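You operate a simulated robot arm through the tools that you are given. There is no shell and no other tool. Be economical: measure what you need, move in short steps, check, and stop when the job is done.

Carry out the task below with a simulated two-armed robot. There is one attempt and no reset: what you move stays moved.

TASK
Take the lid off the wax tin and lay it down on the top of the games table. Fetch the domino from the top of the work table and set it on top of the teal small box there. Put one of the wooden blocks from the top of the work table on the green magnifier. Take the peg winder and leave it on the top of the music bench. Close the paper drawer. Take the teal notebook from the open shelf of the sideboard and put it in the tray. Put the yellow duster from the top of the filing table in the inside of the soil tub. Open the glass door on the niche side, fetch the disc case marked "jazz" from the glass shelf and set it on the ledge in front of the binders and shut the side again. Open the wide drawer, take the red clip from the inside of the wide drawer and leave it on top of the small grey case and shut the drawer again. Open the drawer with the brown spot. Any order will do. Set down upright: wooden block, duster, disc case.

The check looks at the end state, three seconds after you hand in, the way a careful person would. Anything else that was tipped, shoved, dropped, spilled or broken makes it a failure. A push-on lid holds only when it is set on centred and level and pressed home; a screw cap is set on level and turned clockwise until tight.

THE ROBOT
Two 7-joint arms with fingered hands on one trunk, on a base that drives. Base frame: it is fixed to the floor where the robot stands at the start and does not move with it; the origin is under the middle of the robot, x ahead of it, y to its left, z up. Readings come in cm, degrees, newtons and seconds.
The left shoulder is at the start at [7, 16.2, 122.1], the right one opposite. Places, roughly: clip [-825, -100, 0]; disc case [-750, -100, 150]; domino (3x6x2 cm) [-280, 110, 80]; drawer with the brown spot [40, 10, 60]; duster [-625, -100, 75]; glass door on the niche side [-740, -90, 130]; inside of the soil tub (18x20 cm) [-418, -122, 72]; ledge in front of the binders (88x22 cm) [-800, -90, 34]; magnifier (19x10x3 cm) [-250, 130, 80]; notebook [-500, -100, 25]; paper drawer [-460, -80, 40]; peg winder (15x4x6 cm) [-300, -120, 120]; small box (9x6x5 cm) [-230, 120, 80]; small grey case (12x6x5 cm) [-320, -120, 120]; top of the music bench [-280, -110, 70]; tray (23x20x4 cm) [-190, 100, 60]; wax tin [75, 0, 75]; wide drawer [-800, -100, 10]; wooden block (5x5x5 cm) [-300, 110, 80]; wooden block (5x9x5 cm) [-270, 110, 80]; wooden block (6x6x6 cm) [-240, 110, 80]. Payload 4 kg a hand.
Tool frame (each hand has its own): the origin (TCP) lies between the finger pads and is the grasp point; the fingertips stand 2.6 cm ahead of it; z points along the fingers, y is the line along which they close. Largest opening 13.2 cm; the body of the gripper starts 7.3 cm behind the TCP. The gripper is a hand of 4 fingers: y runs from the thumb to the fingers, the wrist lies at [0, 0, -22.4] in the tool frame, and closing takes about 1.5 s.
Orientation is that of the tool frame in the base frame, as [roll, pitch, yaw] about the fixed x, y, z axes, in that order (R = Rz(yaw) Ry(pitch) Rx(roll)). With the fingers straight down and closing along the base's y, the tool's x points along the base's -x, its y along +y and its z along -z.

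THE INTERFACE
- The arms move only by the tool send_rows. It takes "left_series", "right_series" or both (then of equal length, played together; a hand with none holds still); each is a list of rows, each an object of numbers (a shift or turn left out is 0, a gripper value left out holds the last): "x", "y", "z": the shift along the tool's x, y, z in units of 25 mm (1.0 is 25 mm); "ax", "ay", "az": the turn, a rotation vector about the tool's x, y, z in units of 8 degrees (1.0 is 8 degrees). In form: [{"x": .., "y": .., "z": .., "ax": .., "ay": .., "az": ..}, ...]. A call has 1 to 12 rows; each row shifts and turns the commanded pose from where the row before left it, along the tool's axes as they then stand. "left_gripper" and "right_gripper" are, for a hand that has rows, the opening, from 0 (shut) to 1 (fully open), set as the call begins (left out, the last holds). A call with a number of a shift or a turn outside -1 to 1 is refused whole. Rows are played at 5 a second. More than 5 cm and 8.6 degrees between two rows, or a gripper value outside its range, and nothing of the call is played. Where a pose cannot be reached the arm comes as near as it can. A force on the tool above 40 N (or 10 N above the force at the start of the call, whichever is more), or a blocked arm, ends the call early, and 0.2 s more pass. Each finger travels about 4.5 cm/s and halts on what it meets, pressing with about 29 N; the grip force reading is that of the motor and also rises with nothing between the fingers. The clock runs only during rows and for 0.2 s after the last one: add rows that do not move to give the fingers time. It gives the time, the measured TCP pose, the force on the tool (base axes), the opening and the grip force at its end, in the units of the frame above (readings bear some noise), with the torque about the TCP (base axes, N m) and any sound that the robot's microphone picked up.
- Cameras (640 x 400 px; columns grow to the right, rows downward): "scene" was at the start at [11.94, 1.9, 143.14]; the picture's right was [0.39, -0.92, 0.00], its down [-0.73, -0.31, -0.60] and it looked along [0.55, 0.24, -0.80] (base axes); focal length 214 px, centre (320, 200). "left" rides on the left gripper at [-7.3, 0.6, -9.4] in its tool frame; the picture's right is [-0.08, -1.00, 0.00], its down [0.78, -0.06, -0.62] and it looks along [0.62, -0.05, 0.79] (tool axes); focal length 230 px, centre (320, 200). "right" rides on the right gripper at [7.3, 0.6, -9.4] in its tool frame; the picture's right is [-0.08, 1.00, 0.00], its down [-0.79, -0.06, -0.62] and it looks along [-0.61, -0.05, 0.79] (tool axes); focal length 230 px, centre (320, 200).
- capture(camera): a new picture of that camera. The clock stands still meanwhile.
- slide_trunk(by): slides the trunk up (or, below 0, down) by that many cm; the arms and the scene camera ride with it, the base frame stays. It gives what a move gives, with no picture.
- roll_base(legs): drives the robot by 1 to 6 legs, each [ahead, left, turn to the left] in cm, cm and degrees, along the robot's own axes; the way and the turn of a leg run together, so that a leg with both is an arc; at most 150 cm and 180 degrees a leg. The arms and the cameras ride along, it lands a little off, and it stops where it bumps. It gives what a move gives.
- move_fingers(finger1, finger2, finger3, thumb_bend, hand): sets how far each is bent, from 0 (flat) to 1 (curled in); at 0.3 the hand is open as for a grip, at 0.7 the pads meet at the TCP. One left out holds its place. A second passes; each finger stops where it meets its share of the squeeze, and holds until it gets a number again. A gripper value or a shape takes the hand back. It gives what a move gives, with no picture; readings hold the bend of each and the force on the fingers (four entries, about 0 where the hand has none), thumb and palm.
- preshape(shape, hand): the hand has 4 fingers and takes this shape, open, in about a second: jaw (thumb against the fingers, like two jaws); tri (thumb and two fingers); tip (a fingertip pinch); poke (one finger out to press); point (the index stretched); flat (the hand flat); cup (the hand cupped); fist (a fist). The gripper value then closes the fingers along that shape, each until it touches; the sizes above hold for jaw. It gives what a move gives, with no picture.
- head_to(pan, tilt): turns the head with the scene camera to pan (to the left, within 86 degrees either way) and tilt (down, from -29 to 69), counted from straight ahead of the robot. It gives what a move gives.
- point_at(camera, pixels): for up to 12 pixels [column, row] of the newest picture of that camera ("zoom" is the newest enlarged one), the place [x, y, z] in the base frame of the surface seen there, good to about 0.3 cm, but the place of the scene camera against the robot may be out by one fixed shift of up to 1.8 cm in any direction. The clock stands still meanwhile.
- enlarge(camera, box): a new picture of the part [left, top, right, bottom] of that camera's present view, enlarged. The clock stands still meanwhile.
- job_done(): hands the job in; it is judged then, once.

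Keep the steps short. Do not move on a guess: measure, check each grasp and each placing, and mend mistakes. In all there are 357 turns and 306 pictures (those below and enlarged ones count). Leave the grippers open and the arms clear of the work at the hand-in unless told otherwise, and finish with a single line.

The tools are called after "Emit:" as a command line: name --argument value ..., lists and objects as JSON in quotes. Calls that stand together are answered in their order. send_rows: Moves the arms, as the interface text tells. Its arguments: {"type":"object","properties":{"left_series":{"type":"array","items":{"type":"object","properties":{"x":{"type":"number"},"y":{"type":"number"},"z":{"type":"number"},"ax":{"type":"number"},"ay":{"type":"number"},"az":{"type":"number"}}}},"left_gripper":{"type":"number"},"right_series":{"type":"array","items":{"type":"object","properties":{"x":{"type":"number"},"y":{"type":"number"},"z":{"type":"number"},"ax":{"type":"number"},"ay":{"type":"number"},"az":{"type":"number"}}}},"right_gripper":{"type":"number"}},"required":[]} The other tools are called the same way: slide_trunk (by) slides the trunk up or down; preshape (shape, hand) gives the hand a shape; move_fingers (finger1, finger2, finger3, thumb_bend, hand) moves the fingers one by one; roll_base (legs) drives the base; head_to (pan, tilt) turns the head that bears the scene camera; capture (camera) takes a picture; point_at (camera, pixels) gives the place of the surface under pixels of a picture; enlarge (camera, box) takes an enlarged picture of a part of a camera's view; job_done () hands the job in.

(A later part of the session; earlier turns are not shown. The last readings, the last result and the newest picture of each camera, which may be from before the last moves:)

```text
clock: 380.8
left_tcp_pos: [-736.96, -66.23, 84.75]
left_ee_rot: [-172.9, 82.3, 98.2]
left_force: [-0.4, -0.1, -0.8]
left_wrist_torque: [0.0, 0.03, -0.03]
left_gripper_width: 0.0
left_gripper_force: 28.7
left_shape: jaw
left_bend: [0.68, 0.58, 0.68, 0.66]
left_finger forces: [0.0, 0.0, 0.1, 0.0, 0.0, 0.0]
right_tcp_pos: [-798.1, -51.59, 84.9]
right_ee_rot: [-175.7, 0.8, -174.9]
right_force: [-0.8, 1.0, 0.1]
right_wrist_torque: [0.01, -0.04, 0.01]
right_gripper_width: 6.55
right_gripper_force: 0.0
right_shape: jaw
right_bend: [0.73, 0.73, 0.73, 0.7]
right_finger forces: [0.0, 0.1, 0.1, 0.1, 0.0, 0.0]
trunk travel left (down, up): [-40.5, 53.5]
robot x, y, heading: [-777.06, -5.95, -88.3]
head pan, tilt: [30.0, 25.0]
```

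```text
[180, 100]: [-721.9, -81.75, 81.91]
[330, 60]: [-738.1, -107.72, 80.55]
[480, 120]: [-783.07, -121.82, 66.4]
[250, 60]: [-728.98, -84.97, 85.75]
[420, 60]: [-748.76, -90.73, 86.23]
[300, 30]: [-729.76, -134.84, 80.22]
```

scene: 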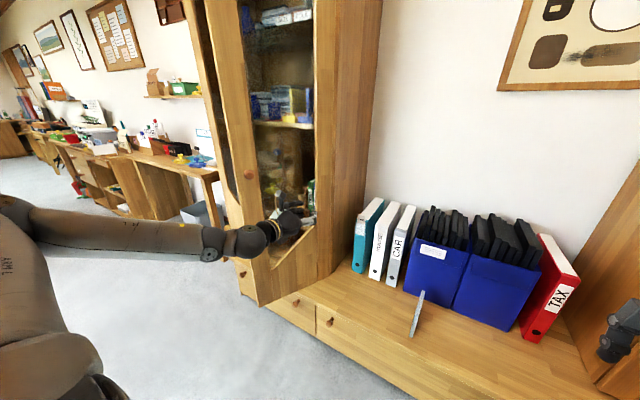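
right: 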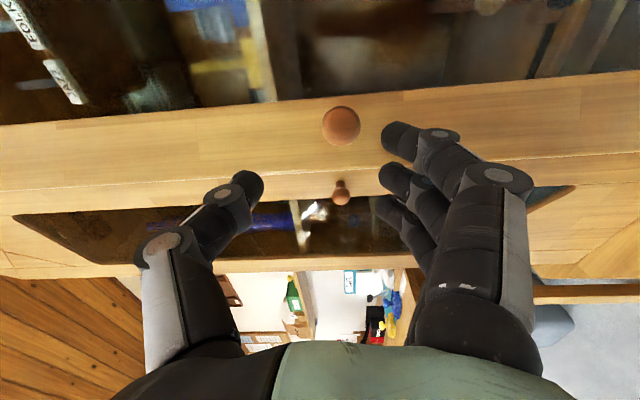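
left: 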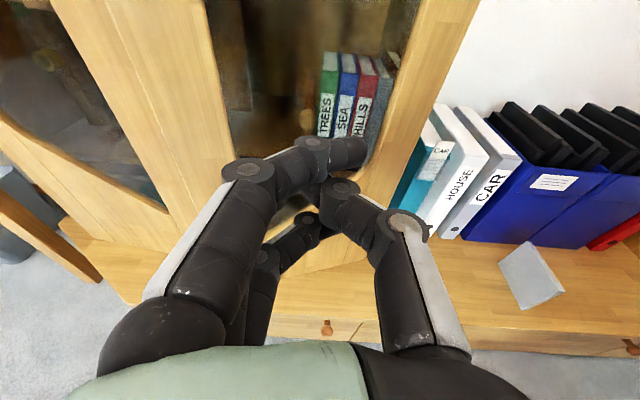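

The door is about 20° from closed. I shift 9 cm left and push the face forward near its free edge, below the knob.

Emit:
roll_base --legs '[[10, 9, 0]]'

Emit:
send_rows --left_series '[{"z": 0.6, "x": -0.08}, {"z": 0.6, "x": -0.08}, {"z": 0.6, "x": -0.08}, {"z": 0.6, "x": -0.08}, {"z": 0.6, "x": -0.08}, {"z": 0.6, "x": -0.08}, {"z": 0.6, "x": -0.08}, {"z": 0.5, "x": -0.07}, {"z": 0.3}, {"z": 0.3}]'

Emit:
capture --camera "scene"

Emit:
capture --camera "left"

```text
clock: 382.1
left_tcp_pos: [-727.7, -76.18, 84.62]
left_ee_rot: [-172.7, 82.2, 98.5]
left_force: [0.1, 0.0, -1.7]
left_wrist_torque: [-0.02, -0.02, 0.0]
left_gripper_width: 0.0
left_gripper_force: 29.3
left_shape: jaw
left_bend: [0.68, 0.57, 0.68, 0.67]
left_finger forces: [0.0, 0.1, 0.0, 0.1, 0.0, 0.1]
right_tcp_pos: [-788.9, -61.51, 84.88]
right_ee_rot: [-176.0, 0.8, -174.6]
right_force: [-0.1, -0.1, -0.3]
right_wrist_torque: [0.04, 0.04, 0.01]
right_gripper_width: 6.57
right_gripper_force: 0.1
right_shape: jaw
right_bend: [0.73, 0.73, 0.73, 0.7]
right_finger forces: [0.0, 0.1, 0.1, 0.0, 0.1, 0.0]
trunk travel left (down, up): [-40.5, 53.5]
robot x, y, heading: [-768.13, -14.97, -88.1]
head pan, tilt: [30.0, 25.0]
```

```text
clock: 383.9
left_tcp_pos: [-727.59, -86.77, 84.79]
left_ee_rot: [-172.0, 82.1, 99.1]
left_force: [-3.9, 29.7, 7.5]
left_wrist_torque: [-0.23, -0.08, 0.27]
left_gripper_width: 0.0
left_gripper_force: 29.1
left_shape: jaw
left_bend: [0.68, 0.64, 0.68, 0.68]
left_finger forces: [0.0, 57.9, 0.1, 0.0, 0.1, 0.0]
right_tcp_pos: [-788.8, -61.1, 85.2]
right_ee_rot: [-175.5, 0.8, -174.4]
right_force: [0.1, -0.6, -0.2]
right_wrist_torque: [0.02, 0.04, -0.01]
right_gripper_width: 6.54
right_gripper_force: 0.1
right_shape: jaw
right_bend: [0.73, 0.73, 0.73, 0.7]
right_finger forces: [0.0, 0.0, 0.0, 0.0, 0.0, 0.0]
trunk travel left (down, up): [-40.5, 53.5]
robot x, y, heading: [-768.12, -15.19, -87.9]
head pan, tilt: [30.0, 25.0]
stopped in row 8 (left hand): the force on the tool passed its limit (the readings are from after the stop); the commanded pose is now the measured one
```

```text
123 pictures are left
```

scene: 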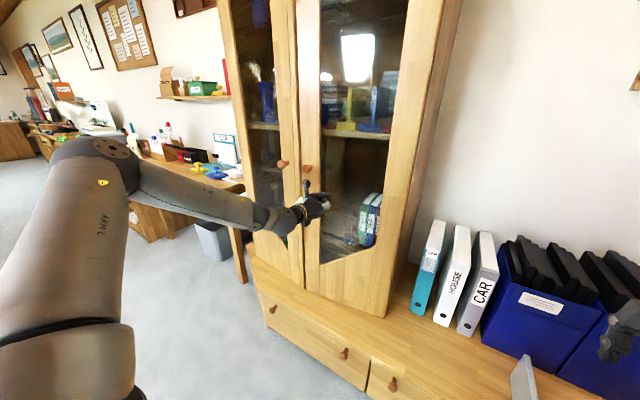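

```text
122 pictures are left
```

left: 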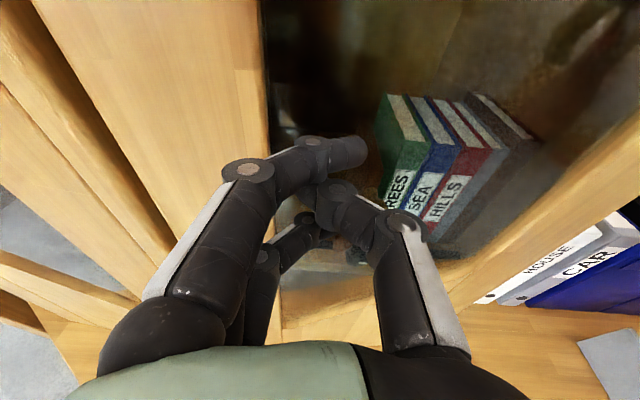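

30 N met: the door is shut. I back off 20 cm and verify its face.

Emit:
roll_base --legs '[[-22, 0, 0]]'

Emit:
capture --camera "scene"

Emit:
point_at --camera "scene" --pixels '[[318, 200], [345, 260], [295, 200], [265, 240], [335, 245], [400, 240]]'

```text
clock: 385.6
left_tcp_pos: [-728.52, -64.96, 84.31]
left_ee_rot: [-173.1, 81.8, 97.9]
left_force: [0.3, 0.6, -0.5]
left_wrist_torque: [0.01, -0.02, 0.04]
left_gripper_width: 0.0
left_gripper_force: 28.7
left_shape: jaw
left_bend: [0.68, 0.59, 0.68, 0.68]
left_finger forces: [0.0, 0.0, 0.0, 0.1, 0.1, 0.0]
right_tcp_pos: [-789.76, -38.79, 84.92]
right_ee_rot: [-175.8, 0.7, -174.8]
right_force: [-1.0, 0.1, 0.3]
right_wrist_torque: [0.0, 0.01, 0.02]
right_gripper_width: 6.6
right_gripper_force: 0.0
right_shape: jaw
right_bend: [0.73, 0.73, 0.73, 0.7]
right_finger forces: [0.0, 0.1, 0.0, 0.0, 0.1, 0.1]
trunk travel left (down, up): [-40.5, 53.5]
robot x, y, heading: [-768.75, 6.96, -88.1]
head pan, tilt: [30.0, 25.0]
```

```text
121 pictures are left
```

scene: 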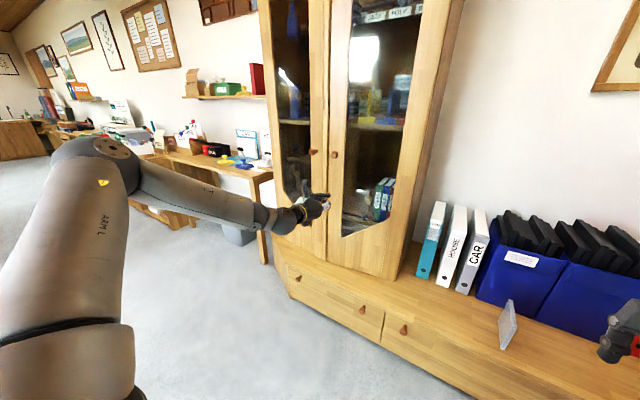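

```text
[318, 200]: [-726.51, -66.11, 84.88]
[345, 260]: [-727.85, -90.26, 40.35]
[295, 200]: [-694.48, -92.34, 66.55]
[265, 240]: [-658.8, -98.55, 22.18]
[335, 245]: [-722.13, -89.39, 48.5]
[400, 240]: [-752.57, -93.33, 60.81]
```

The glass door is shut. Next the wide drawer: I drive 34 cm right, lower the trunk 40 and pitch the left hand 24° down, toward the knob at (-763,-76,27).

Emit:
roll_base --legs '[[0, -34, -2]]'

Emit:
slide_trunk --by -40

Emit:
send_rows --left_series '[{"ay": 0.9}, {"ay": 0.9}, {"ay": 0.9}, {"x": 0.8, "z": 0.4}, {"x": 0.8, "z": 0.4}, {"x": 0.8, "z": 0.4}, {"x": 0.8, "z": 0.4}, {}]' --left_gripper 0.5

Emit:
capture --camera "left"

```text
clock: 387.8
left_tcp_pos: [-764.58, -66.86, 84.27]
left_ee_rot: [-173.4, 81.7, 95.4]
left_force: [-1.3, -0.3, -0.5]
left_wrist_torque: [0.03, 0.0, 0.03]
left_gripper_width: 0.02
left_gripper_force: 29.6
left_shape: jaw
left_bend: [0.68, 0.59, 0.68, 0.68]
left_finger forces: [0.0, 0.0, 0.0, 0.1, 0.0, 0.0]
right_tcp_pos: [-824.81, -38.27, 84.92]
right_ee_rot: [-175.9, 0.8, -177.0]
right_force: [-0.6, -0.4, -0.7]
right_wrist_torque: [0.01, -0.02, 0.0]
right_gripper_width: 6.57
right_gripper_force: 0.1
right_shape: jaw
right_bend: [0.73, 0.73, 0.73, 0.7]
right_finger forces: [0.1, 0.0, 0.0, 0.0, 0.1, 0.1]
trunk travel left (down, up): [-40.5, 53.5]
robot x, y, heading: [-802.08, 6.73, -90.4]
head pan, tilt: [30.0, 25.0]
```

```text
clock: 391.6
left_tcp_pos: [-764.52, -66.83, 44.21]
left_ee_rot: [-173.2, 81.7, 95.7]
left_force: [-0.4, 0.2, 0.0]
left_wrist_torque: [0.03, 0.05, 0.02]
left_gripper_width: 0.0
left_gripper_force: 28.5
left_shape: jaw
left_bend: [0.68, 0.59, 0.68, 0.68]
left_finger forces: [0.0, 0.1, 0.0, 0.0, 0.1, 0.0]
right_tcp_pos: [-824.73, -38.39, 44.9]
right_ee_rot: [-175.8, 0.7, -177.0]
right_force: [0.3, -0.9, 0.3]
right_wrist_torque: [0.01, 0.0, 0.0]
right_gripper_width: 6.53
right_gripper_force: 0.0
right_shape: jaw
right_bend: [0.73, 0.73, 0.73, 0.7]
right_finger forces: [0.0, 0.0, 0.0, 0.0, 0.0, 0.1]
trunk travel left (down, up): [-0.5, 93.5]
robot x, y, heading: [-802.02, 6.83, -90.6]
head pan, tilt: [30.0, 25.0]
```

```text
clock: 393.4
left_tcp_pos: [-764.8, -66.43, 35.34]
left_ee_rot: [-178.0, 60.2, 90.6]
left_force: [0.1, 0.1, 0.9]
left_wrist_torque: [0.03, 0.04, -0.04]
left_gripper_width: 6.54
left_gripper_force: 0.2
left_shape: jaw
left_bend: [0.73, 0.73, 0.73, 0.7]
left_finger forces: [0.0, 0.0, 0.1, 0.0, 0.1, 0.0]
right_tcp_pos: [-824.7, -38.39, 44.91]
right_ee_rot: [-175.7, 0.7, -176.9]
right_force: [0.1, 0.2, 0.2]
right_wrist_torque: [0.01, -0.01, -0.02]
right_gripper_width: 6.56
right_gripper_force: 0.1
right_shape: jaw
right_bend: [0.73, 0.73, 0.73, 0.7]
right_finger forces: [0.0, 0.1, 0.1, 0.0, 0.1, 0.0]
trunk travel left (down, up): [-0.5, 93.5]
robot x, y, heading: [-802.08, 6.9, -90.3]
head pan, tilt: [30.0, 25.0]
```

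```text
120 pictures are left
```

left: 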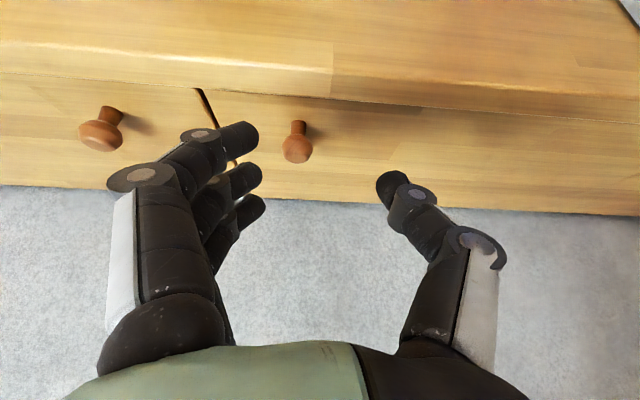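

The wide drawer's left knob is at (297,147), right of the joint. I measure it.

Emit:
point_at --camera "left" --pixels '[[297, 150], [285, 150], [309, 150], [297, 128], [297, 160], [101, 138], [350, 150], [400, 85], [205, 110]]'

```text
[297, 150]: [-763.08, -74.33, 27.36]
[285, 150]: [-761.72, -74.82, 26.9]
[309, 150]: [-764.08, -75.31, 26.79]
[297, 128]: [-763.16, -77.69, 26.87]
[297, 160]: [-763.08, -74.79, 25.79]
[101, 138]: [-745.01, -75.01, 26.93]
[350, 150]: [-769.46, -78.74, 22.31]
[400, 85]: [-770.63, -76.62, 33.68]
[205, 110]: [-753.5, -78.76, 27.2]
```

Knob centre (-763.0, -75.3, 26.8). I align and advance 12 cm along the fingers, then close.

Emit:
send_rows --left_series '[{"x": 0.52, "y": 0.36}, {"x": 0.53, "y": 0.36}, {"z": 1}, {"z": 1}, {"z": 1}, {"z": 1}, {"z": 0.85}, {}]'

Emit:
capture --camera "left"

Emit:
send_rows --left_series '[{}, {}, {}, {}, {}, {}, {}]' --left_gripper 0

```text
clock: 395.2
left_tcp_pos: [-762.91, -75.12, 27.06]
left_ee_rot: [-178.2, 60.1, 90.8]
left_force: [1.1, 27.8, 4.8]
left_wrist_torque: [-0.47, -0.16, 1.1]
left_gripper_width: 6.49
left_gripper_force: 0.0
left_shape: jaw
left_bend: [0.77, 0.73, 0.73, 0.7]
left_finger forces: [27.6, 0.0, 0.1, 0.0, 0.0, 0.0]
right_tcp_pos: [-824.63, -38.41, 45.05]
right_ee_rot: [-175.8, 0.8, -177.0]
right_force: [-0.8, 0.2, 0.6]
right_wrist_torque: [0.0, 0.01, 0.04]
right_gripper_width: 6.57
right_gripper_force: 0.1
right_shape: jaw
right_bend: [0.73, 0.73, 0.73, 0.7]
right_finger forces: [0.0, 0.0, 0.0, 0.1, 0.0, 0.1]
trunk travel left (down, up): [-0.5, 93.5]
robot x, y, heading: [-802.05, 7.0, -90.4]
head pan, tilt: [30.0, 25.0]
```

```text
119 pictures are left
```

left: 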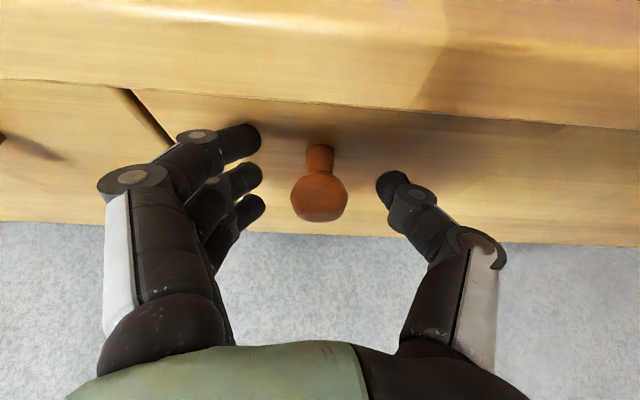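

```text
clock: 396.8
left_tcp_pos: [-763.04, -75.37, 27.02]
left_ee_rot: [-178.1, 60.0, 90.7]
left_force: [5.4, 39.4, -3.7]
left_wrist_torque: [-0.53, 0.28, 2.14]
left_gripper_width: 2.66
left_gripper_force: 29.2
left_shape: jaw
left_bend: [0.78, 0.73, 0.71, 0.7]
left_finger forces: [45.6, 8.7, 8.3, 0.1, 24.8, 0.0]
right_tcp_pos: [-824.64, -38.44, 44.97]
right_ee_rot: [-175.8, 0.8, -176.8]
right_force: [-0.6, -0.1, 0.6]
right_wrist_torque: [0.02, 0.04, 0.0]
right_gripper_width: 6.6
right_gripper_force: 0.0
right_shape: jaw
right_bend: [0.73, 0.73, 0.73, 0.7]
right_finger forces: [0.0, 0.1, 0.0, 0.0, 0.0, 0.0]
trunk travel left (down, up): [-0.5, 93.5]
robot x, y, heading: [-801.98, 6.68, -90.7]
head pan, tilt: [30.0, 25.0]
```

Knob gripped (the top finger pressed the front). I pull back 8 cm with the base.

Emit:
roll_base --legs '[[-8, 0, 0]]'

Emit:
capture --camera "left"

Emit:
head_to --pan 10 --tilt 40

Emit:
capture --camera "scene"

```text
clock: 397.9
left_tcp_pos: [-763.2, -67.43, 27.02]
left_ee_rot: [-177.8, 60.2, 90.7]
left_force: [-2.5, -2.5, -8.9]
left_wrist_torque: [0.0, -0.03, 0.16]
left_gripper_width: 1.99
left_gripper_force: 29.0
left_shape: jaw
left_bend: [0.77, 0.72, 0.71, 0.7]
left_finger forces: [6.1, 9.3, 11.9, 0.0, 24.4, 0.0]
right_tcp_pos: [-824.67, -30.41, 44.83]
right_ee_rot: [-175.9, 0.7, -177.1]
right_force: [0.2, -0.8, 0.0]
right_wrist_torque: [0.03, 0.02, 0.02]
right_gripper_width: 6.57
right_gripper_force: 0.0
right_shape: jaw
right_bend: [0.73, 0.73, 0.73, 0.7]
right_finger forces: [0.1, 0.0, 0.1, 0.0, 0.0, 0.1]
trunk travel left (down, up): [-0.5, 93.5]
robot x, y, heading: [-802.27, 14.57, -90.6]
head pan, tilt: [30.0, 25.0]
```

```text
118 pictures are left
```

left: 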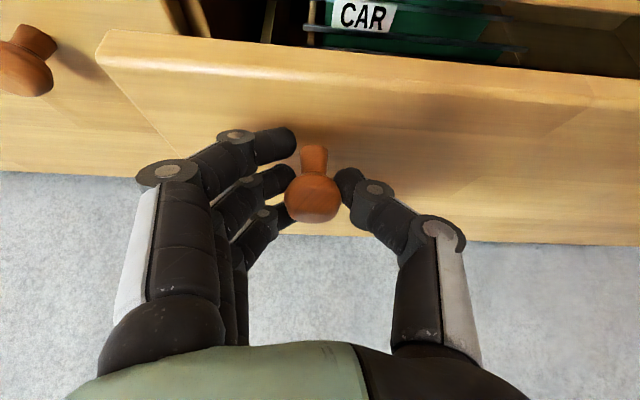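

```text
clock: 398.7
left_tcp_pos: [-763.3, -67.38, 26.96]
left_ee_rot: [-177.8, 60.0, 90.7]
left_force: [-2.1, 1.0, -5.8]
left_wrist_torque: [-0.08, -0.06, 0.23]
left_gripper_width: 1.99
left_gripper_force: 28.8
left_shape: jaw
left_bend: [0.77, 0.72, 0.71, 0.7]
left_finger forces: [8.0, 9.6, 10.7, 0.0, 24.1, 0.0]
right_tcp_pos: [-824.65, -30.28, 44.89]
right_ee_rot: [-175.7, 0.7, -177.0]
right_force: [0.4, 1.3, -0.3]
right_wrist_torque: [0.02, -0.01, 0.0]
right_gripper_width: 6.56
right_gripper_force: 0.0
right_shape: jaw
right_bend: [0.73, 0.73, 0.73, 0.7]
right_finger forces: [0.1, 0.0, 0.0, 0.1, 0.0, 0.0]
trunk travel left (down, up): [-0.5, 93.5]
robot x, y, heading: [-802.32, 14.87, -90.6]
head pan, tilt: [10.0, 40.0]
```

```text
117 pictures are left
```

scene: 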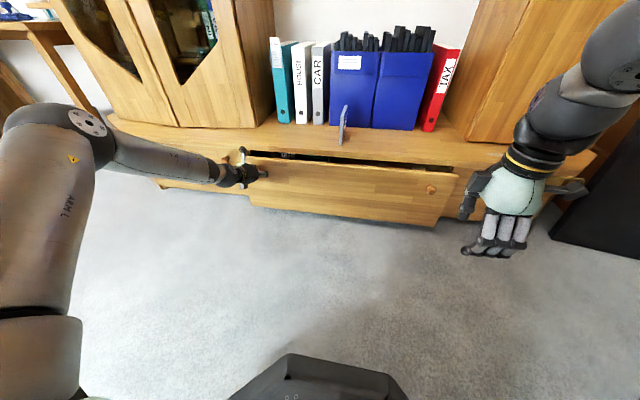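

The drawer slides with the knob held. I pull 14 cm more.

Emit:
roll_base --legs '[[-14, 0, 0]]'

Emit:
capture --camera "scene"

```text
clock: 400.1
left_tcp_pos: [-763.15, -53.23, 26.9]
left_ee_rot: [-177.8, 60.1, 90.6]
left_force: [-6.0, -2.0, -9.7]
left_wrist_torque: [0.0, 0.03, 0.1]
left_gripper_width: 2.0
left_gripper_force: 28.7
left_shape: jaw
left_bend: [0.77, 0.72, 0.71, 0.7]
left_finger forces: [6.3, 9.4, 11.8, 0.1, 25.7, 0.0]
right_tcp_pos: [-824.42, -16.15, 44.94]
right_ee_rot: [-175.9, 0.7, -177.0]
right_force: [-0.8, 0.1, -0.1]
right_wrist_torque: [0.01, -0.01, -0.03]
right_gripper_width: 6.55
right_gripper_force: 0.0
right_shape: jaw
right_bend: [0.73, 0.73, 0.73, 0.7]
right_finger forces: [0.0, 0.1, 0.0, 0.1, 0.1, 0.0]
trunk travel left (down, up): [-0.5, 93.5]
robot x, y, heading: [-802.0, 28.74, -90.6]
head pan, tilt: [10.0, 40.0]
```

```text
116 pictures are left
```

scene: 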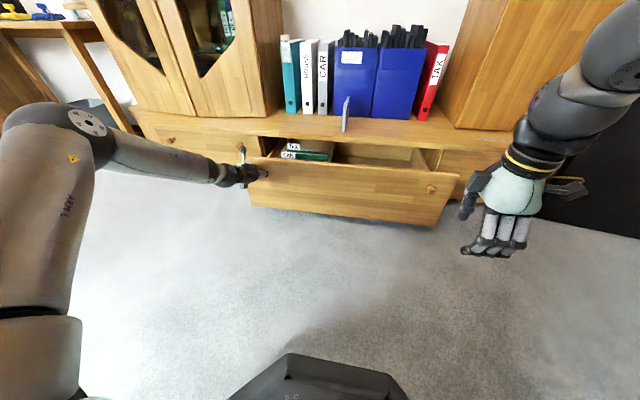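

22 cm open. I release the knob, back off 12 cm, raise the trunk 40 and look into the drawer.

Emit:
send_rows --left_series '[{}, {}, {}, {}, {}, {"z": -0.6}, {"z": -1}, {"z": -1}, {"z": -1}, {"z": -1}, {}]' --left_gripper 0.5

Emit:
slide_trunk --by 40

Emit:
head_to --pan 5 --tilt 48

Emit:
capture --camera "scene"

```text
clock: 402.5
left_tcp_pos: [-762.89, -43.02, 32.86]
left_ee_rot: [-177.8, 60.2, 90.7]
left_force: [0.8, 0.1, 0.0]
left_wrist_torque: [0.0, 0.02, 0.01]
left_gripper_width: 6.53
left_gripper_force: 0.1
left_shape: jaw
left_bend: [0.73, 0.73, 0.73, 0.7]
left_finger forces: [0.1, 0.0, 0.0, 0.1, 0.1, 0.1]
right_tcp_pos: [-824.53, -16.11, 44.89]
right_ee_rot: [-175.8, 0.7, -177.0]
right_force: [-0.5, 0.5, -0.2]
right_wrist_torque: [-0.03, 0.03, -0.02]
right_gripper_width: 6.56
right_gripper_force: 0.1
right_shape: jaw
right_bend: [0.73, 0.73, 0.73, 0.7]
right_finger forces: [0.0, 0.0, 0.1, 0.0, 0.0, 0.1]
trunk travel left (down, up): [-0.5, 93.5]
robot x, y, heading: [-802.1, 29.01, -90.4]
head pan, tilt: [10.0, 40.0]
```

```text
clock: 406.3
left_tcp_pos: [-762.84, -43.13, 72.8]
left_ee_rot: [-177.7, 60.3, 90.6]
left_force: [-0.3, 0.5, 0.2]
left_wrist_torque: [-0.02, 0.01, -0.03]
left_gripper_width: 6.5
left_gripper_force: 0.0
left_shape: jaw
left_bend: [0.73, 0.73, 0.73, 0.7]
left_finger forces: [0.0, 0.1, 0.1, 0.0, 0.0, 0.0]
right_tcp_pos: [-824.53, -16.08, 84.99]
right_ee_rot: [-175.9, 0.7, -177.0]
right_force: [0.5, -0.9, 0.4]
right_wrist_torque: [-0.03, 0.01, 0.02]
right_gripper_width: 6.55
right_gripper_force: 0.1
right_shape: jaw
right_bend: [0.73, 0.73, 0.73, 0.7]
right_finger forces: [0.0, 0.0, 0.1, 0.0, 0.0, 0.0]
trunk travel left (down, up): [-40.5, 53.5]
robot x, y, heading: [-802.03, 29.03, -90.5]
head pan, tilt: [10.0, 40.0]
```

```text
clock: 407.0
left_tcp_pos: [-762.92, -43.05, 72.93]
left_ee_rot: [-177.8, 60.2, 90.5]
left_force: [-0.6, -0.1, -0.5]
left_wrist_torque: [0.01, 0.04, 0.03]
left_gripper_width: 6.55
left_gripper_force: 0.0
left_shape: jaw
left_bend: [0.73, 0.73, 0.73, 0.7]
left_finger forces: [0.0, 0.0, 0.1, 0.0, 0.0, 0.0]
right_tcp_pos: [-824.55, -16.19, 84.9]
right_ee_rot: [-175.8, 0.6, -177.0]
right_force: [0.1, 0.6, -0.6]
right_wrist_torque: [-0.02, 0.03, -0.01]
right_gripper_width: 6.58
right_gripper_force: 0.1
right_shape: jaw
right_bend: [0.73, 0.73, 0.73, 0.7]
right_finger forces: [0.1, 0.0, 0.0, 0.0, 0.0, 0.0]
trunk travel left (down, up): [-40.5, 53.5]
robot x, y, heading: [-802.15, 29.1, -90.4]
head pan, tilt: [5.0, 48.0]
```

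```text
115 pictures are left
```

scene: 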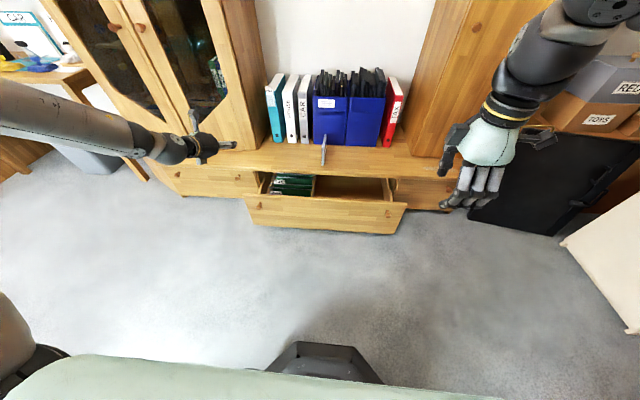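

Emit:
enlarge --camera "scene" --box '[230, 130, 430, 250]'

Emit:
point_at --camera "scene" --pixels '[[345, 188], [370, 188], [385, 195], [325, 215], [290, 185], [315, 185], [388, 182], [400, 190], [330, 200]]'

```text
3.20 times, centred on (330, 190) of scene
```

zoom: 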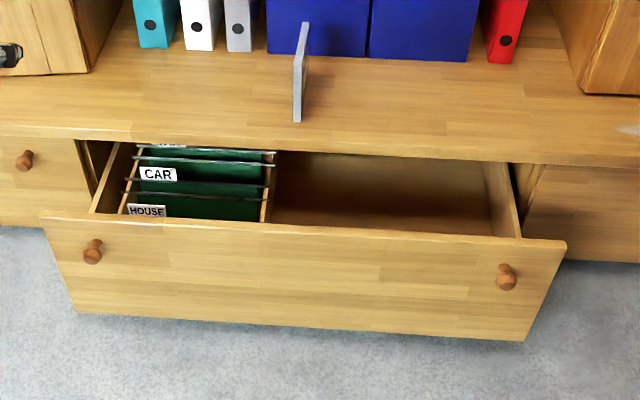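

```text
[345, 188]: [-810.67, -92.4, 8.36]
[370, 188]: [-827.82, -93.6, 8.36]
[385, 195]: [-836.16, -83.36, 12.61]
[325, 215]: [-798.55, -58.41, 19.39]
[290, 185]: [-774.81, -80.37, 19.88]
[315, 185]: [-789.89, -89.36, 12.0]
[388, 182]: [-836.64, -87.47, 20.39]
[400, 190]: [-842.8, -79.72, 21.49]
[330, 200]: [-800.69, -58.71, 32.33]
```

The clip isn't visible; it may hide behind the drawer front. I bring the right hand camera over the drawer: drive 25 ahead and extend the right hand 18 cm.

Emit:
roll_base --legs '[[25, 0, 0]]'

Emit:
send_rows --right_series '[{"y": -0.9, "x": -0.4}, {"y": -0.9, "x": -0.4}, {"y": -0.9, "x": -0.4}, {"y": -0.9, "x": -0.4}, {"y": -0.9}, {"y": -0.9}, {"y": -0.9}, {"y": -0.9}, {}]'

Emit:
capture --camera "right"

Emit:
capture --camera "scene"

```text
clock: 408.8
left_tcp_pos: [-763.53, -68.15, 72.77]
left_ee_rot: [-177.8, 60.2, 90.2]
left_force: [-0.4, 0.0, -0.4]
left_wrist_torque: [0.0, 0.01, -0.01]
left_gripper_width: 6.52
left_gripper_force: 0.1
left_shape: jaw
left_bend: [0.73, 0.73, 0.73, 0.7]
left_finger forces: [0.0, 0.1, 0.1, 0.0, 0.0, 0.0]
right_tcp_pos: [-825.1, -40.72, 84.9]
right_ee_rot: [-175.8, 0.7, -177.4]
right_force: [-0.4, 0.3, 0.2]
right_wrist_torque: [0.02, 0.0, -0.01]
right_gripper_width: 6.56
right_gripper_force: 0.1
right_shape: jaw
right_bend: [0.73, 0.73, 0.73, 0.7]
right_finger forces: [0.0, 0.0, 0.1, 0.0, 0.1, 0.0]
trunk travel left (down, up): [-40.5, 53.5]
robot x, y, heading: [-802.38, 4.22, -91.0]
head pan, tilt: [5.0, 48.0]
```

```text
clock: 410.8
left_tcp_pos: [-763.79, -68.09, 72.78]
left_ee_rot: [-177.9, 60.1, 90.2]
left_force: [0.9, 0.7, 0.5]
left_wrist_torque: [0.0, 0.0, -0.01]
left_gripper_width: 6.51
left_gripper_force: 0.1
left_shape: jaw
left_bend: [0.73, 0.73, 0.73, 0.7]
left_finger forces: [0.0, 0.0, 0.1, 0.0, 0.1, 0.0]
right_tcp_pos: [-820.25, -58.59, 86.46]
right_ee_rot: [-175.9, 0.8, -177.4]
right_force: [0.2, 0.8, 0.3]
right_wrist_torque: [-0.03, 0.02, -0.03]
right_gripper_width: 6.55
right_gripper_force: 0.0
right_shape: jaw
right_bend: [0.73, 0.73, 0.73, 0.7]
right_finger forces: [0.1, 0.0, 0.1, 0.1, 0.0, 0.0]
trunk travel left (down, up): [-40.5, 53.5]
robot x, y, heading: [-802.05, 4.21, -90.9]
head pan, tilt: [5.0, 48.0]
```

```text
113 pictures are left
```

right: 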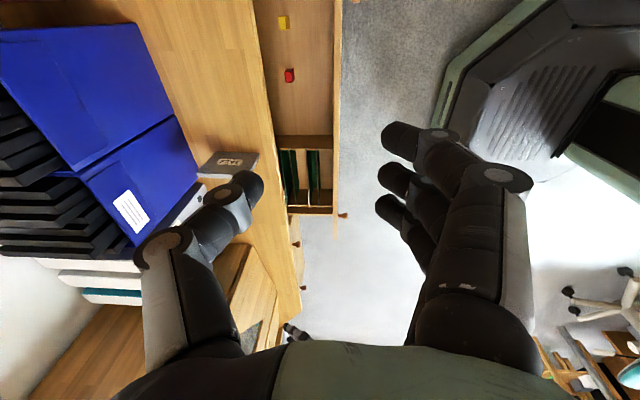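

```text
112 pictures are left
```

scene: 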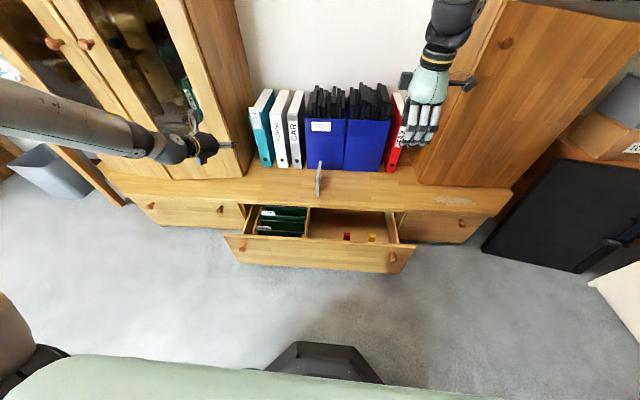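

Found: red clip at (289,76) and a yellow one at (284,24) in the right view. I measure.

Emit:
enlarge --camera "right" --box '[250, 0, 350, 120]'

Emit:
point_at --camera "right" --pixels '[[289, 72], [289, 80], [284, 24], [300, 100], [335, 60], [270, 60], [265, 30], [325, 110], [338, 110], [293, 76], [285, 76]]'

```text
3.33 times, centred on (300, 60) of right
```

zoom: 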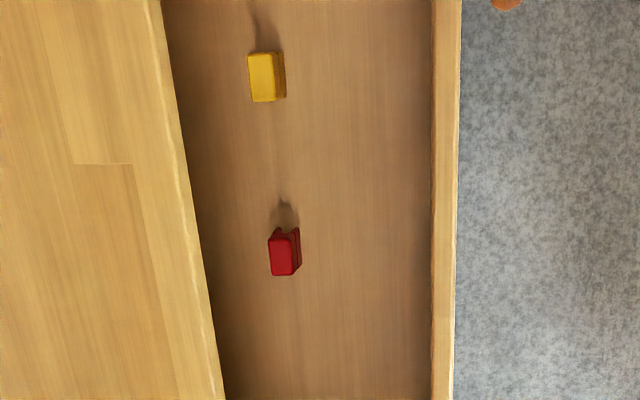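

```text
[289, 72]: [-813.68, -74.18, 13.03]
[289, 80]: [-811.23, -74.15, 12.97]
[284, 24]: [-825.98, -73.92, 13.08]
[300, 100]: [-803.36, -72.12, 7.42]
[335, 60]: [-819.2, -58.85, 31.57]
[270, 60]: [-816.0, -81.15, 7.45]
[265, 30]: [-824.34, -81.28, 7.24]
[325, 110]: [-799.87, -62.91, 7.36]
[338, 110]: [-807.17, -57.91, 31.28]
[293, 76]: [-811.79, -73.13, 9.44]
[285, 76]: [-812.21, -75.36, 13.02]
```

Red clip: centre (-812.3, -74.3), z 7.4–13. I retract the left hand up, turn the right hand so it closes along x, then drive 18 cm ahead.

Emit:
send_rows --left_series '[{"z": -1}, {"z": -1}, {"z": -1}, {"z": -1}, {"z": -1}, {"z": -1}, {"x": -0.9}, {"x": -0.9}, {"x": -0.9}, {"x": -0.9}, {"x": -0.9}, {"x": -0.9}]' --right_series '[{"az": 0.97}, {"az": 0.97}, {"az": 0.97}, {"az": 0.97}, {"az": 0.97}, {"az": 0.97}, {"az": 0.97}, {"az": 0.97}, {"az": 0.97}, {"az": 0.97}, {"az": 0.97}, {"az": 0.97}]'

Emit:
roll_base --legs '[[16, 0, 0]]'

Emit:
slide_trunk --by -25

Emit:
capture --camera "right"

Emit:
capture --camera "scene"

```text
clock: 413.4
left_tcp_pos: [-763.06, -61.6, 91.97]
left_ee_rot: [-177.8, 60.2, 90.4]
left_force: [-0.2, -0.7, 0.2]
left_wrist_torque: [0.02, 0.02, 0.0]
left_gripper_width: 6.48
left_gripper_force: 0.2
left_shape: jaw
left_bend: [0.73, 0.73, 0.73, 0.7]
left_finger forces: [0.0, 0.0, 0.0, 0.0, 0.1, 0.0]
right_tcp_pos: [-820.42, -58.48, 86.4]
right_ee_rot: [179.1, 4.3, 89.2]
right_force: [-0.2, 0.8, -0.6]
right_wrist_torque: [0.01, -0.02, 0.02]
right_gripper_width: 6.58
right_gripper_force: 0.2
right_shape: jaw
right_bend: [0.73, 0.73, 0.73, 0.7]
right_finger forces: [0.0, 0.0, 0.0, 0.0, 0.1, 0.1]
trunk travel left (down, up): [-40.5, 53.5]
robot x, y, heading: [-802.38, 4.17, -91.0]
head pan, tilt: [5.0, 48.0]
```

```text
clock: 414.8
left_tcp_pos: [-763.67, -77.67, 91.92]
left_ee_rot: [-177.8, 60.2, 89.9]
left_force: [0.2, -0.2, -0.1]
left_wrist_torque: [0.02, -0.01, 0.0]
left_gripper_width: 6.52
left_gripper_force: 0.1
left_shape: jaw
left_bend: [0.73, 0.73, 0.73, 0.7]
left_finger forces: [0.1, 0.0, 0.0, 0.1, 0.0, 0.0]
right_tcp_pos: [-820.93, -74.37, 86.34]
right_ee_rot: [179.0, 4.1, 89.1]
right_force: [0.1, 0.5, 1.0]
right_wrist_torque: [-0.02, 0.0, -0.03]
right_gripper_width: 6.6
right_gripper_force: 0.1
right_shape: jaw
right_bend: [0.73, 0.73, 0.73, 0.7]
right_finger forces: [0.0, 0.0, 0.0, 0.0, 0.1, 0.0]
trunk travel left (down, up): [-40.5, 53.5]
robot x, y, heading: [-802.44, -11.66, -91.1]
head pan, tilt: [5.0, 48.0]
```

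```text
clock: 417.4
left_tcp_pos: [-763.64, -77.55, 67.08]
left_ee_rot: [-177.8, 60.2, 89.9]
left_force: [0.3, 0.4, 0.3]
left_wrist_torque: [0.01, 0.0, 0.0]
left_gripper_width: 6.53
left_gripper_force: 0.0
left_shape: jaw
left_bend: [0.73, 0.73, 0.73, 0.7]
left_finger forces: [0.0, 0.0, 0.0, 0.0, 0.0, 0.1]
right_tcp_pos: [-820.84, -74.24, 61.4]
right_ee_rot: [179.0, 4.1, 89.2]
right_force: [0.3, -0.1, -0.3]
right_wrist_torque: [0.0, 0.01, -0.01]
right_gripper_width: 6.53
right_gripper_force: 0.0
right_shape: jaw
right_bend: [0.73, 0.73, 0.73, 0.7]
right_finger forces: [0.0, 0.0, 0.0, 0.0, 0.0, 0.1]
trunk travel left (down, up): [-15.5, 78.5]
robot x, y, heading: [-802.59, -11.85, -91.2]
head pan, tilt: [5.0, 48.0]
```

```text
110 pictures are left
```

right: 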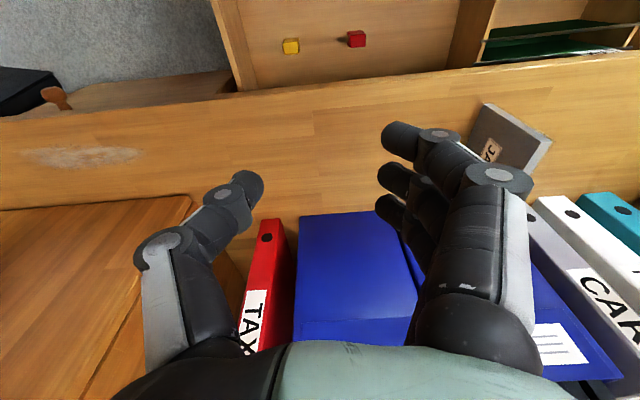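

```text
109 pictures are left
```

scene: 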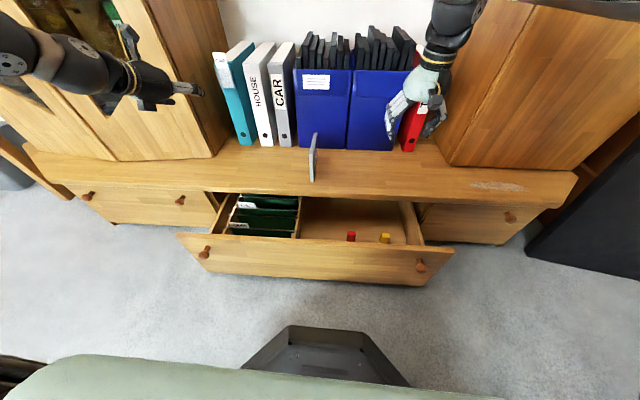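

I move 8.5 cm left (toward the clip), lower the trunk 15, then the arm to z≈27 to check from above.

Emit:
send_rows --right_series '[{"y": 0.85}, {"y": 0.85}, {"y": 0.85}, {"y": 0.85}, {}]'

Emit:
slide_trunk --by -15

Emit:
send_rows --right_series '[{"z": 1, "x": 0.07}, {"z": 1, "x": 0.07}, {"z": 1, "x": 0.07}, {"z": 1, "x": 0.07}, {"z": 1, "x": 0.07}, {"z": 1, "x": 0.07}, {"z": 1, "x": 0.07}, {}]'

Emit:
capture --camera "right"

```text
clock: 418.6
left_tcp_pos: [-763.77, -77.4, 67.02]
left_ee_rot: [-177.8, 60.2, 90.1]
left_force: [0.4, 0.4, -0.5]
left_wrist_torque: [-0.01, -0.04, 0.0]
left_gripper_width: 6.51
left_gripper_force: 0.1
left_shape: jaw
left_bend: [0.73, 0.73, 0.73, 0.7]
left_finger forces: [0.0, 0.1, 0.0, 0.1, 0.0, 0.0]
right_tcp_pos: [-812.42, -74.39, 61.46]
right_ee_rot: [179.0, 4.1, 89.3]
right_force: [0.3, -0.3, -0.4]
right_wrist_torque: [-0.01, 0.01, 0.04]
right_gripper_width: 6.53
right_gripper_force: 0.0
right_shape: jaw
right_bend: [0.73, 0.73, 0.73, 0.7]
right_finger forces: [0.0, 0.0, 0.1, 0.0, 0.1, 0.0]
trunk travel left (down, up): [-15.5, 78.5]
robot x, y, heading: [-802.46, -11.39, -91.1]
head pan, tilt: [5.0, 48.0]
```

```text
clock: 420.3
left_tcp_pos: [-763.68, -77.58, 52.01]
left_ee_rot: [-177.9, 60.2, 90.0]
left_force: [-0.8, -0.1, 0.4]
left_wrist_torque: [0.0, -0.01, -0.01]
left_gripper_width: 6.55
left_gripper_force: 0.1
left_shape: jaw
left_bend: [0.73, 0.73, 0.73, 0.7]
left_finger forces: [0.0, 0.0, 0.1, 0.1, 0.0, 0.1]
right_tcp_pos: [-812.4, -74.51, 46.66]
right_ee_rot: [179.0, 4.2, 89.1]
right_force: [0.0, 0.5, -0.1]
right_wrist_torque: [0.0, 0.02, 0.0]
right_gripper_width: 6.56
right_gripper_force: 0.1
right_shape: jaw
right_bend: [0.73, 0.73, 0.73, 0.7]
right_finger forces: [0.1, 0.1, 0.1, 0.0, 0.0, 0.0]
trunk travel left (down, up): [-0.5, 93.5]
robot x, y, heading: [-802.21, -11.81, -90.9]
head pan, tilt: [5.0, 48.0]
```

```text
clock: 421.5
left_tcp_pos: [-763.66, -77.4, 52.26]
left_ee_rot: [-177.6, 60.4, 90.1]
left_force: [-0.7, -0.2, -0.5]
left_wrist_torque: [-0.01, -0.03, 0.02]
left_gripper_width: 6.52
left_gripper_force: 0.0
left_shape: jaw
left_bend: [0.73, 0.73, 0.73, 0.7]
left_finger forces: [0.1, 0.0, 0.0, 0.1, 0.0, 0.0]
right_tcp_pos: [-811.56, -74.69, 36.45]
right_ee_rot: [178.2, 5.3, 89.3]
right_force: [-0.1, 7.5, 29.2]
right_wrist_torque: [-0.43, -0.99, 0.22]
right_gripper_width: 6.45
right_gripper_force: 0.0
right_shape: jaw
right_bend: [0.73, 0.73, 0.78, 0.7]
right_finger forces: [0.0, 0.0, 28.9, 0.0, 0.1, 0.1]
trunk travel left (down, up): [-0.5, 93.5]
robot x, y, heading: [-802.28, -11.87, -91.1]
head pan, tilt: [5.0, 48.0]
stopped in row 5 (right hand): the force on the tool passed its limit (the readings are from after the stop); the commanded pose is now the measured one
```

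```text
108 pictures are left
```

right: 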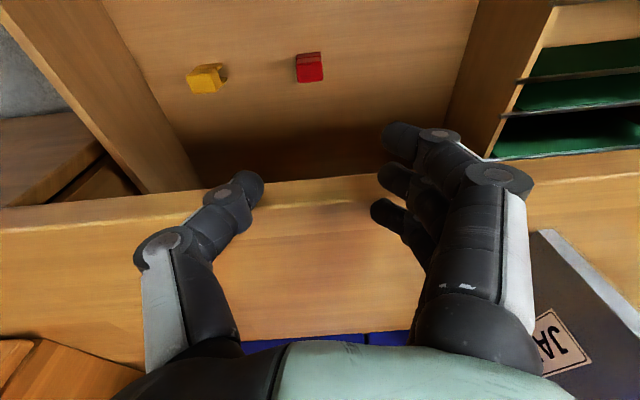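

A finger touched the ledge edge: the clip lies too far under it. I lift, move the hand 9 cm toward the drawer front, and will pull the drawer further from inside.

Emit:
send_rows --right_series '[{"z": -0.8}, {"z": -1}, {"z": -1}, {"x": 0.9}, {"x": 0.9}, {"x": 0.9}, {"x": 0.8}, {}]' --right_gripper 0

Emit:
send_rows --right_series '[{"z": 1}, {"z": 1}, {"z": 1}, {"z": 1}, {"z": 1}, {"z": 1}, {}]'

Emit:
capture --camera "scene"

```text
clock: 423.3
left_tcp_pos: [-763.64, -77.49, 51.98]
left_ee_rot: [-177.8, 60.2, 90.0]
left_force: [-0.3, -0.4, 0.2]
left_wrist_torque: [0.0, -0.02, 0.01]
left_gripper_width: 6.49
left_gripper_force: 0.0
left_shape: jaw
left_bend: [0.73, 0.73, 0.73, 0.7]
left_finger forces: [0.0, 0.1, 0.0, 0.0, 0.1, 0.0]
right_tcp_pos: [-811.77, -65.22, 41.93]
right_ee_rot: [178.4, 4.8, 89.4]
right_force: [1.0, 0.5, 0.8]
right_wrist_torque: [0.02, 0.02, 0.0]
right_gripper_width: 0.0
right_gripper_force: 29.2
right_shape: jaw
right_bend: [0.68, 0.56, 0.77, 0.66]
right_finger forces: [0.1, 0.1, 0.0, 0.0, 0.0, 0.0]
trunk travel left (down, up): [-0.5, 93.5]
robot x, y, heading: [-802.2, -11.48, -91.3]
head pan, tilt: [5.0, 48.0]
```

```text
clock: 424.9
left_tcp_pos: [-763.67, -77.61, 51.99]
left_ee_rot: [-177.8, 60.2, 89.9]
left_force: [-0.7, 0.8, 0.0]
left_wrist_torque: [-0.01, 0.0, -0.01]
left_gripper_width: 6.53
left_gripper_force: 0.0
left_shape: jaw
left_bend: [0.73, 0.73, 0.73, 0.7]
left_finger forces: [0.1, 0.0, 0.0, 0.0, 0.0, 0.0]
right_tcp_pos: [-811.53, -66.38, 26.96]
right_ee_rot: [178.3, 4.9, 89.3]
right_force: [-0.6, 0.2, 0.5]
right_wrist_torque: [-0.01, 0.0, 0.03]
right_gripper_width: 0.0
right_gripper_force: 28.4
right_shape: jaw
right_bend: [0.68, 0.56, 0.77, 0.66]
right_finger forces: [0.0, 0.1, 0.1, 0.0, 0.0, 0.0]
trunk travel left (down, up): [-0.5, 93.5]
robot x, y, heading: [-802.59, -11.6, -91.2]
head pan, tilt: [5.0, 48.0]
```

```text
107 pictures are left
```

scene: 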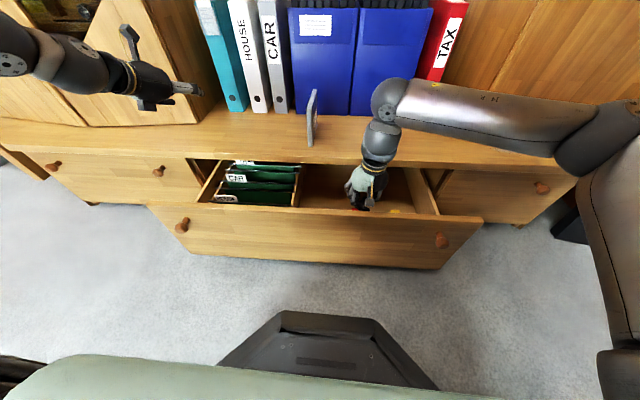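

Hand is inside. I drive back 12 cm to draw it open further.

Emit:
roll_base --legs '[[-12, 0, 0]]'

Emit:
capture --camera "right"

Emit:
capture --camera "scene"

```text
clock: 426.1
left_tcp_pos: [-763.25, -65.18, 51.93]
left_ee_rot: [-177.7, 60.1, 90.3]
left_force: [1.5, -0.9, -0.2]
left_wrist_torque: [0.02, 0.01, 0.02]
left_gripper_width: 6.54
left_gripper_force: 0.1
left_shape: jaw
left_bend: [0.73, 0.73, 0.73, 0.7]
left_finger forces: [0.1, 0.0, 0.0, 0.0, 0.0, 0.0]
right_tcp_pos: [-811.19, -54.27, 27.09]
right_ee_rot: [178.5, 4.8, 89.5]
right_force: [-0.4, 0.3, -0.4]
right_wrist_torque: [0.02, 0.01, -0.02]
right_gripper_width: 0.03
right_gripper_force: 29.0
right_shape: jaw
right_bend: [0.68, 0.56, 0.77, 0.66]
right_finger forces: [0.0, 0.1, 0.1, 0.0, 0.0, 0.1]
trunk travel left (down, up): [-0.5, 93.5]
robot x, y, heading: [-802.5, 0.61, -91.1]
head pan, tilt: [5.0, 48.0]
```

```text
106 pictures are left
```

right: 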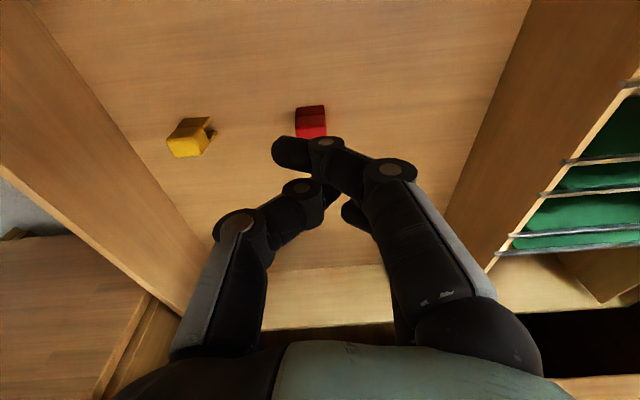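

```text
105 pictures are left
```

scene: 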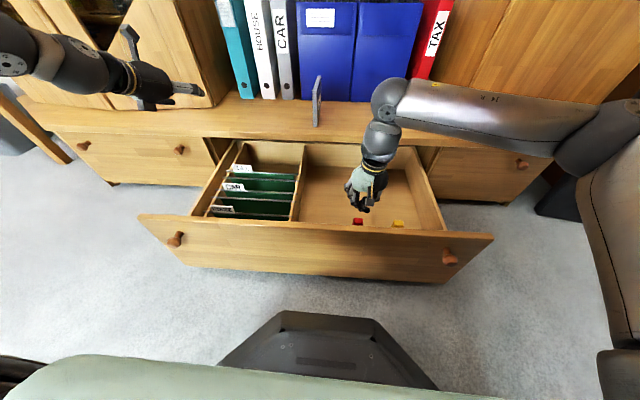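

The drawer is much further out. I measure the clip again.

Emit:
point_at --camera "right" --pixels '[[310, 112], [302, 112], [318, 112], [311, 128], [189, 145], [250, 60], [290, 295], [330, 300]]'

Emit:
enlarge --camera "scene" --box '[300, 150, 460, 250]'

```text
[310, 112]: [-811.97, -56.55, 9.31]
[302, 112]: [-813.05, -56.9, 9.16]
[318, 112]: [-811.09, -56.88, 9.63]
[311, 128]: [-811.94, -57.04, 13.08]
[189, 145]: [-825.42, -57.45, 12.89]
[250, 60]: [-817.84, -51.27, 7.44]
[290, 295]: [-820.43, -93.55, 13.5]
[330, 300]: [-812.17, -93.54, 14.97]
```

```text
4.00 times, centred on (380, 200) of scene
```

zoom: 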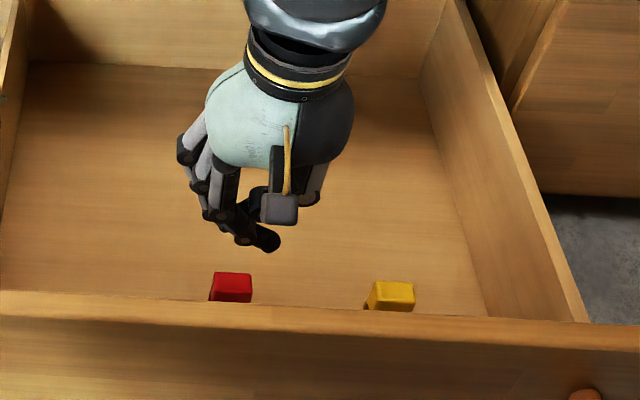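

Clip centre is (-812.0, -57.5), top 13. I open the hand, shift over it, and lower to 11.

Emit:
send_rows --right_series '[{"x": -0.6, "y": -0.16}, {"x": -0.5, "y": -0.16}, {}, {}, {}]' --right_gripper 0.5

Emit:
send_rows --right_series '[{"z": 1, "x": 0.08}, {"z": 1, "x": 0.08}, {"z": 1, "x": 0.08}, {}]'

Emit:
capture --camera "right"

```text
clock: 427.4
left_tcp_pos: [-763.21, -65.08, 51.99]
left_ee_rot: [-177.9, 60.2, 90.1]
left_force: [0.2, 0.4, -0.9]
left_wrist_torque: [-0.04, -0.03, 0.0]
left_gripper_width: 6.5
left_gripper_force: 0.1
left_shape: jaw
left_bend: [0.73, 0.73, 0.73, 0.7]
left_finger forces: [0.0, 0.0, 0.0, 0.1, 0.0, 0.0]
right_tcp_pos: [-812.03, -57.13, 27.4]
right_ee_rot: [178.4, 4.8, 89.5]
right_force: [-0.8, -0.2, -0.2]
right_wrist_torque: [-0.01, -0.01, -0.01]
right_gripper_width: 6.55
right_gripper_force: 0.0
right_shape: jaw
right_bend: [0.73, 0.73, 0.73, 0.7]
right_finger forces: [0.1, 0.0, 0.0, 0.0, 0.1, 0.0]
trunk travel left (down, up): [-0.5, 93.5]
robot x, y, heading: [-802.31, 0.94, -91.1]
head pan, tilt: [5.0, 48.0]
```

```text
clock: 428.4
left_tcp_pos: [-763.18, -65.15, 51.99]
left_ee_rot: [-177.7, 60.2, 90.2]
left_force: [-0.3, 0.1, 0.3]
left_wrist_torque: [0.02, -0.02, 0.02]
left_gripper_width: 6.53
left_gripper_force: 0.0
left_shape: jaw
left_bend: [0.73, 0.73, 0.73, 0.7]
left_finger forces: [0.0, 0.1, 0.0, 0.0, 0.1, 0.0]
right_tcp_pos: [-811.81, -57.02, 19.67]
right_ee_rot: [178.5, 4.8, 89.4]
right_force: [-0.1, 0.5, -0.8]
right_wrist_torque: [-0.02, -0.02, -0.04]
right_gripper_width: 6.55
right_gripper_force: 0.0
right_shape: jaw
right_bend: [0.73, 0.73, 0.73, 0.7]
right_finger forces: [0.1, 0.0, 0.1, 0.0, 0.1, 0.0]
trunk travel left (down, up): [-0.5, 93.5]
robot x, y, heading: [-802.5, 0.8, -91.1]
head pan, tilt: [5.0, 48.0]
```

```text
103 pictures are left
```

right: 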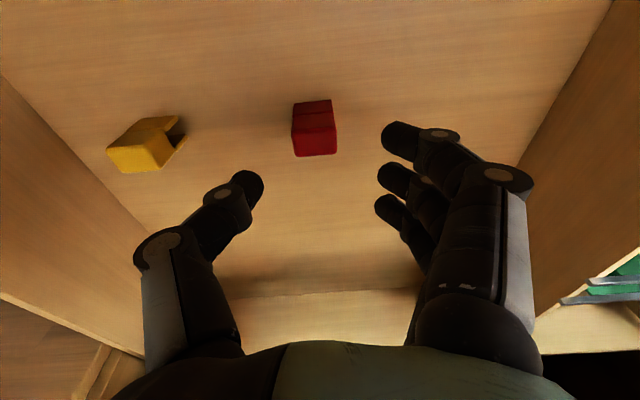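

Emit:
point_at --camera "right" --pixels '[[314, 142], [294, 142], [334, 142], [314, 130], [314, 153], [314, 108]]'

```text
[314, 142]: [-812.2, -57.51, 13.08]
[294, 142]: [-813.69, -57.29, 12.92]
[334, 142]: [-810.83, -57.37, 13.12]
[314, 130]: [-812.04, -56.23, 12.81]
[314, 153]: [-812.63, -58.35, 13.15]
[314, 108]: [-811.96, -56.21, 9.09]
```

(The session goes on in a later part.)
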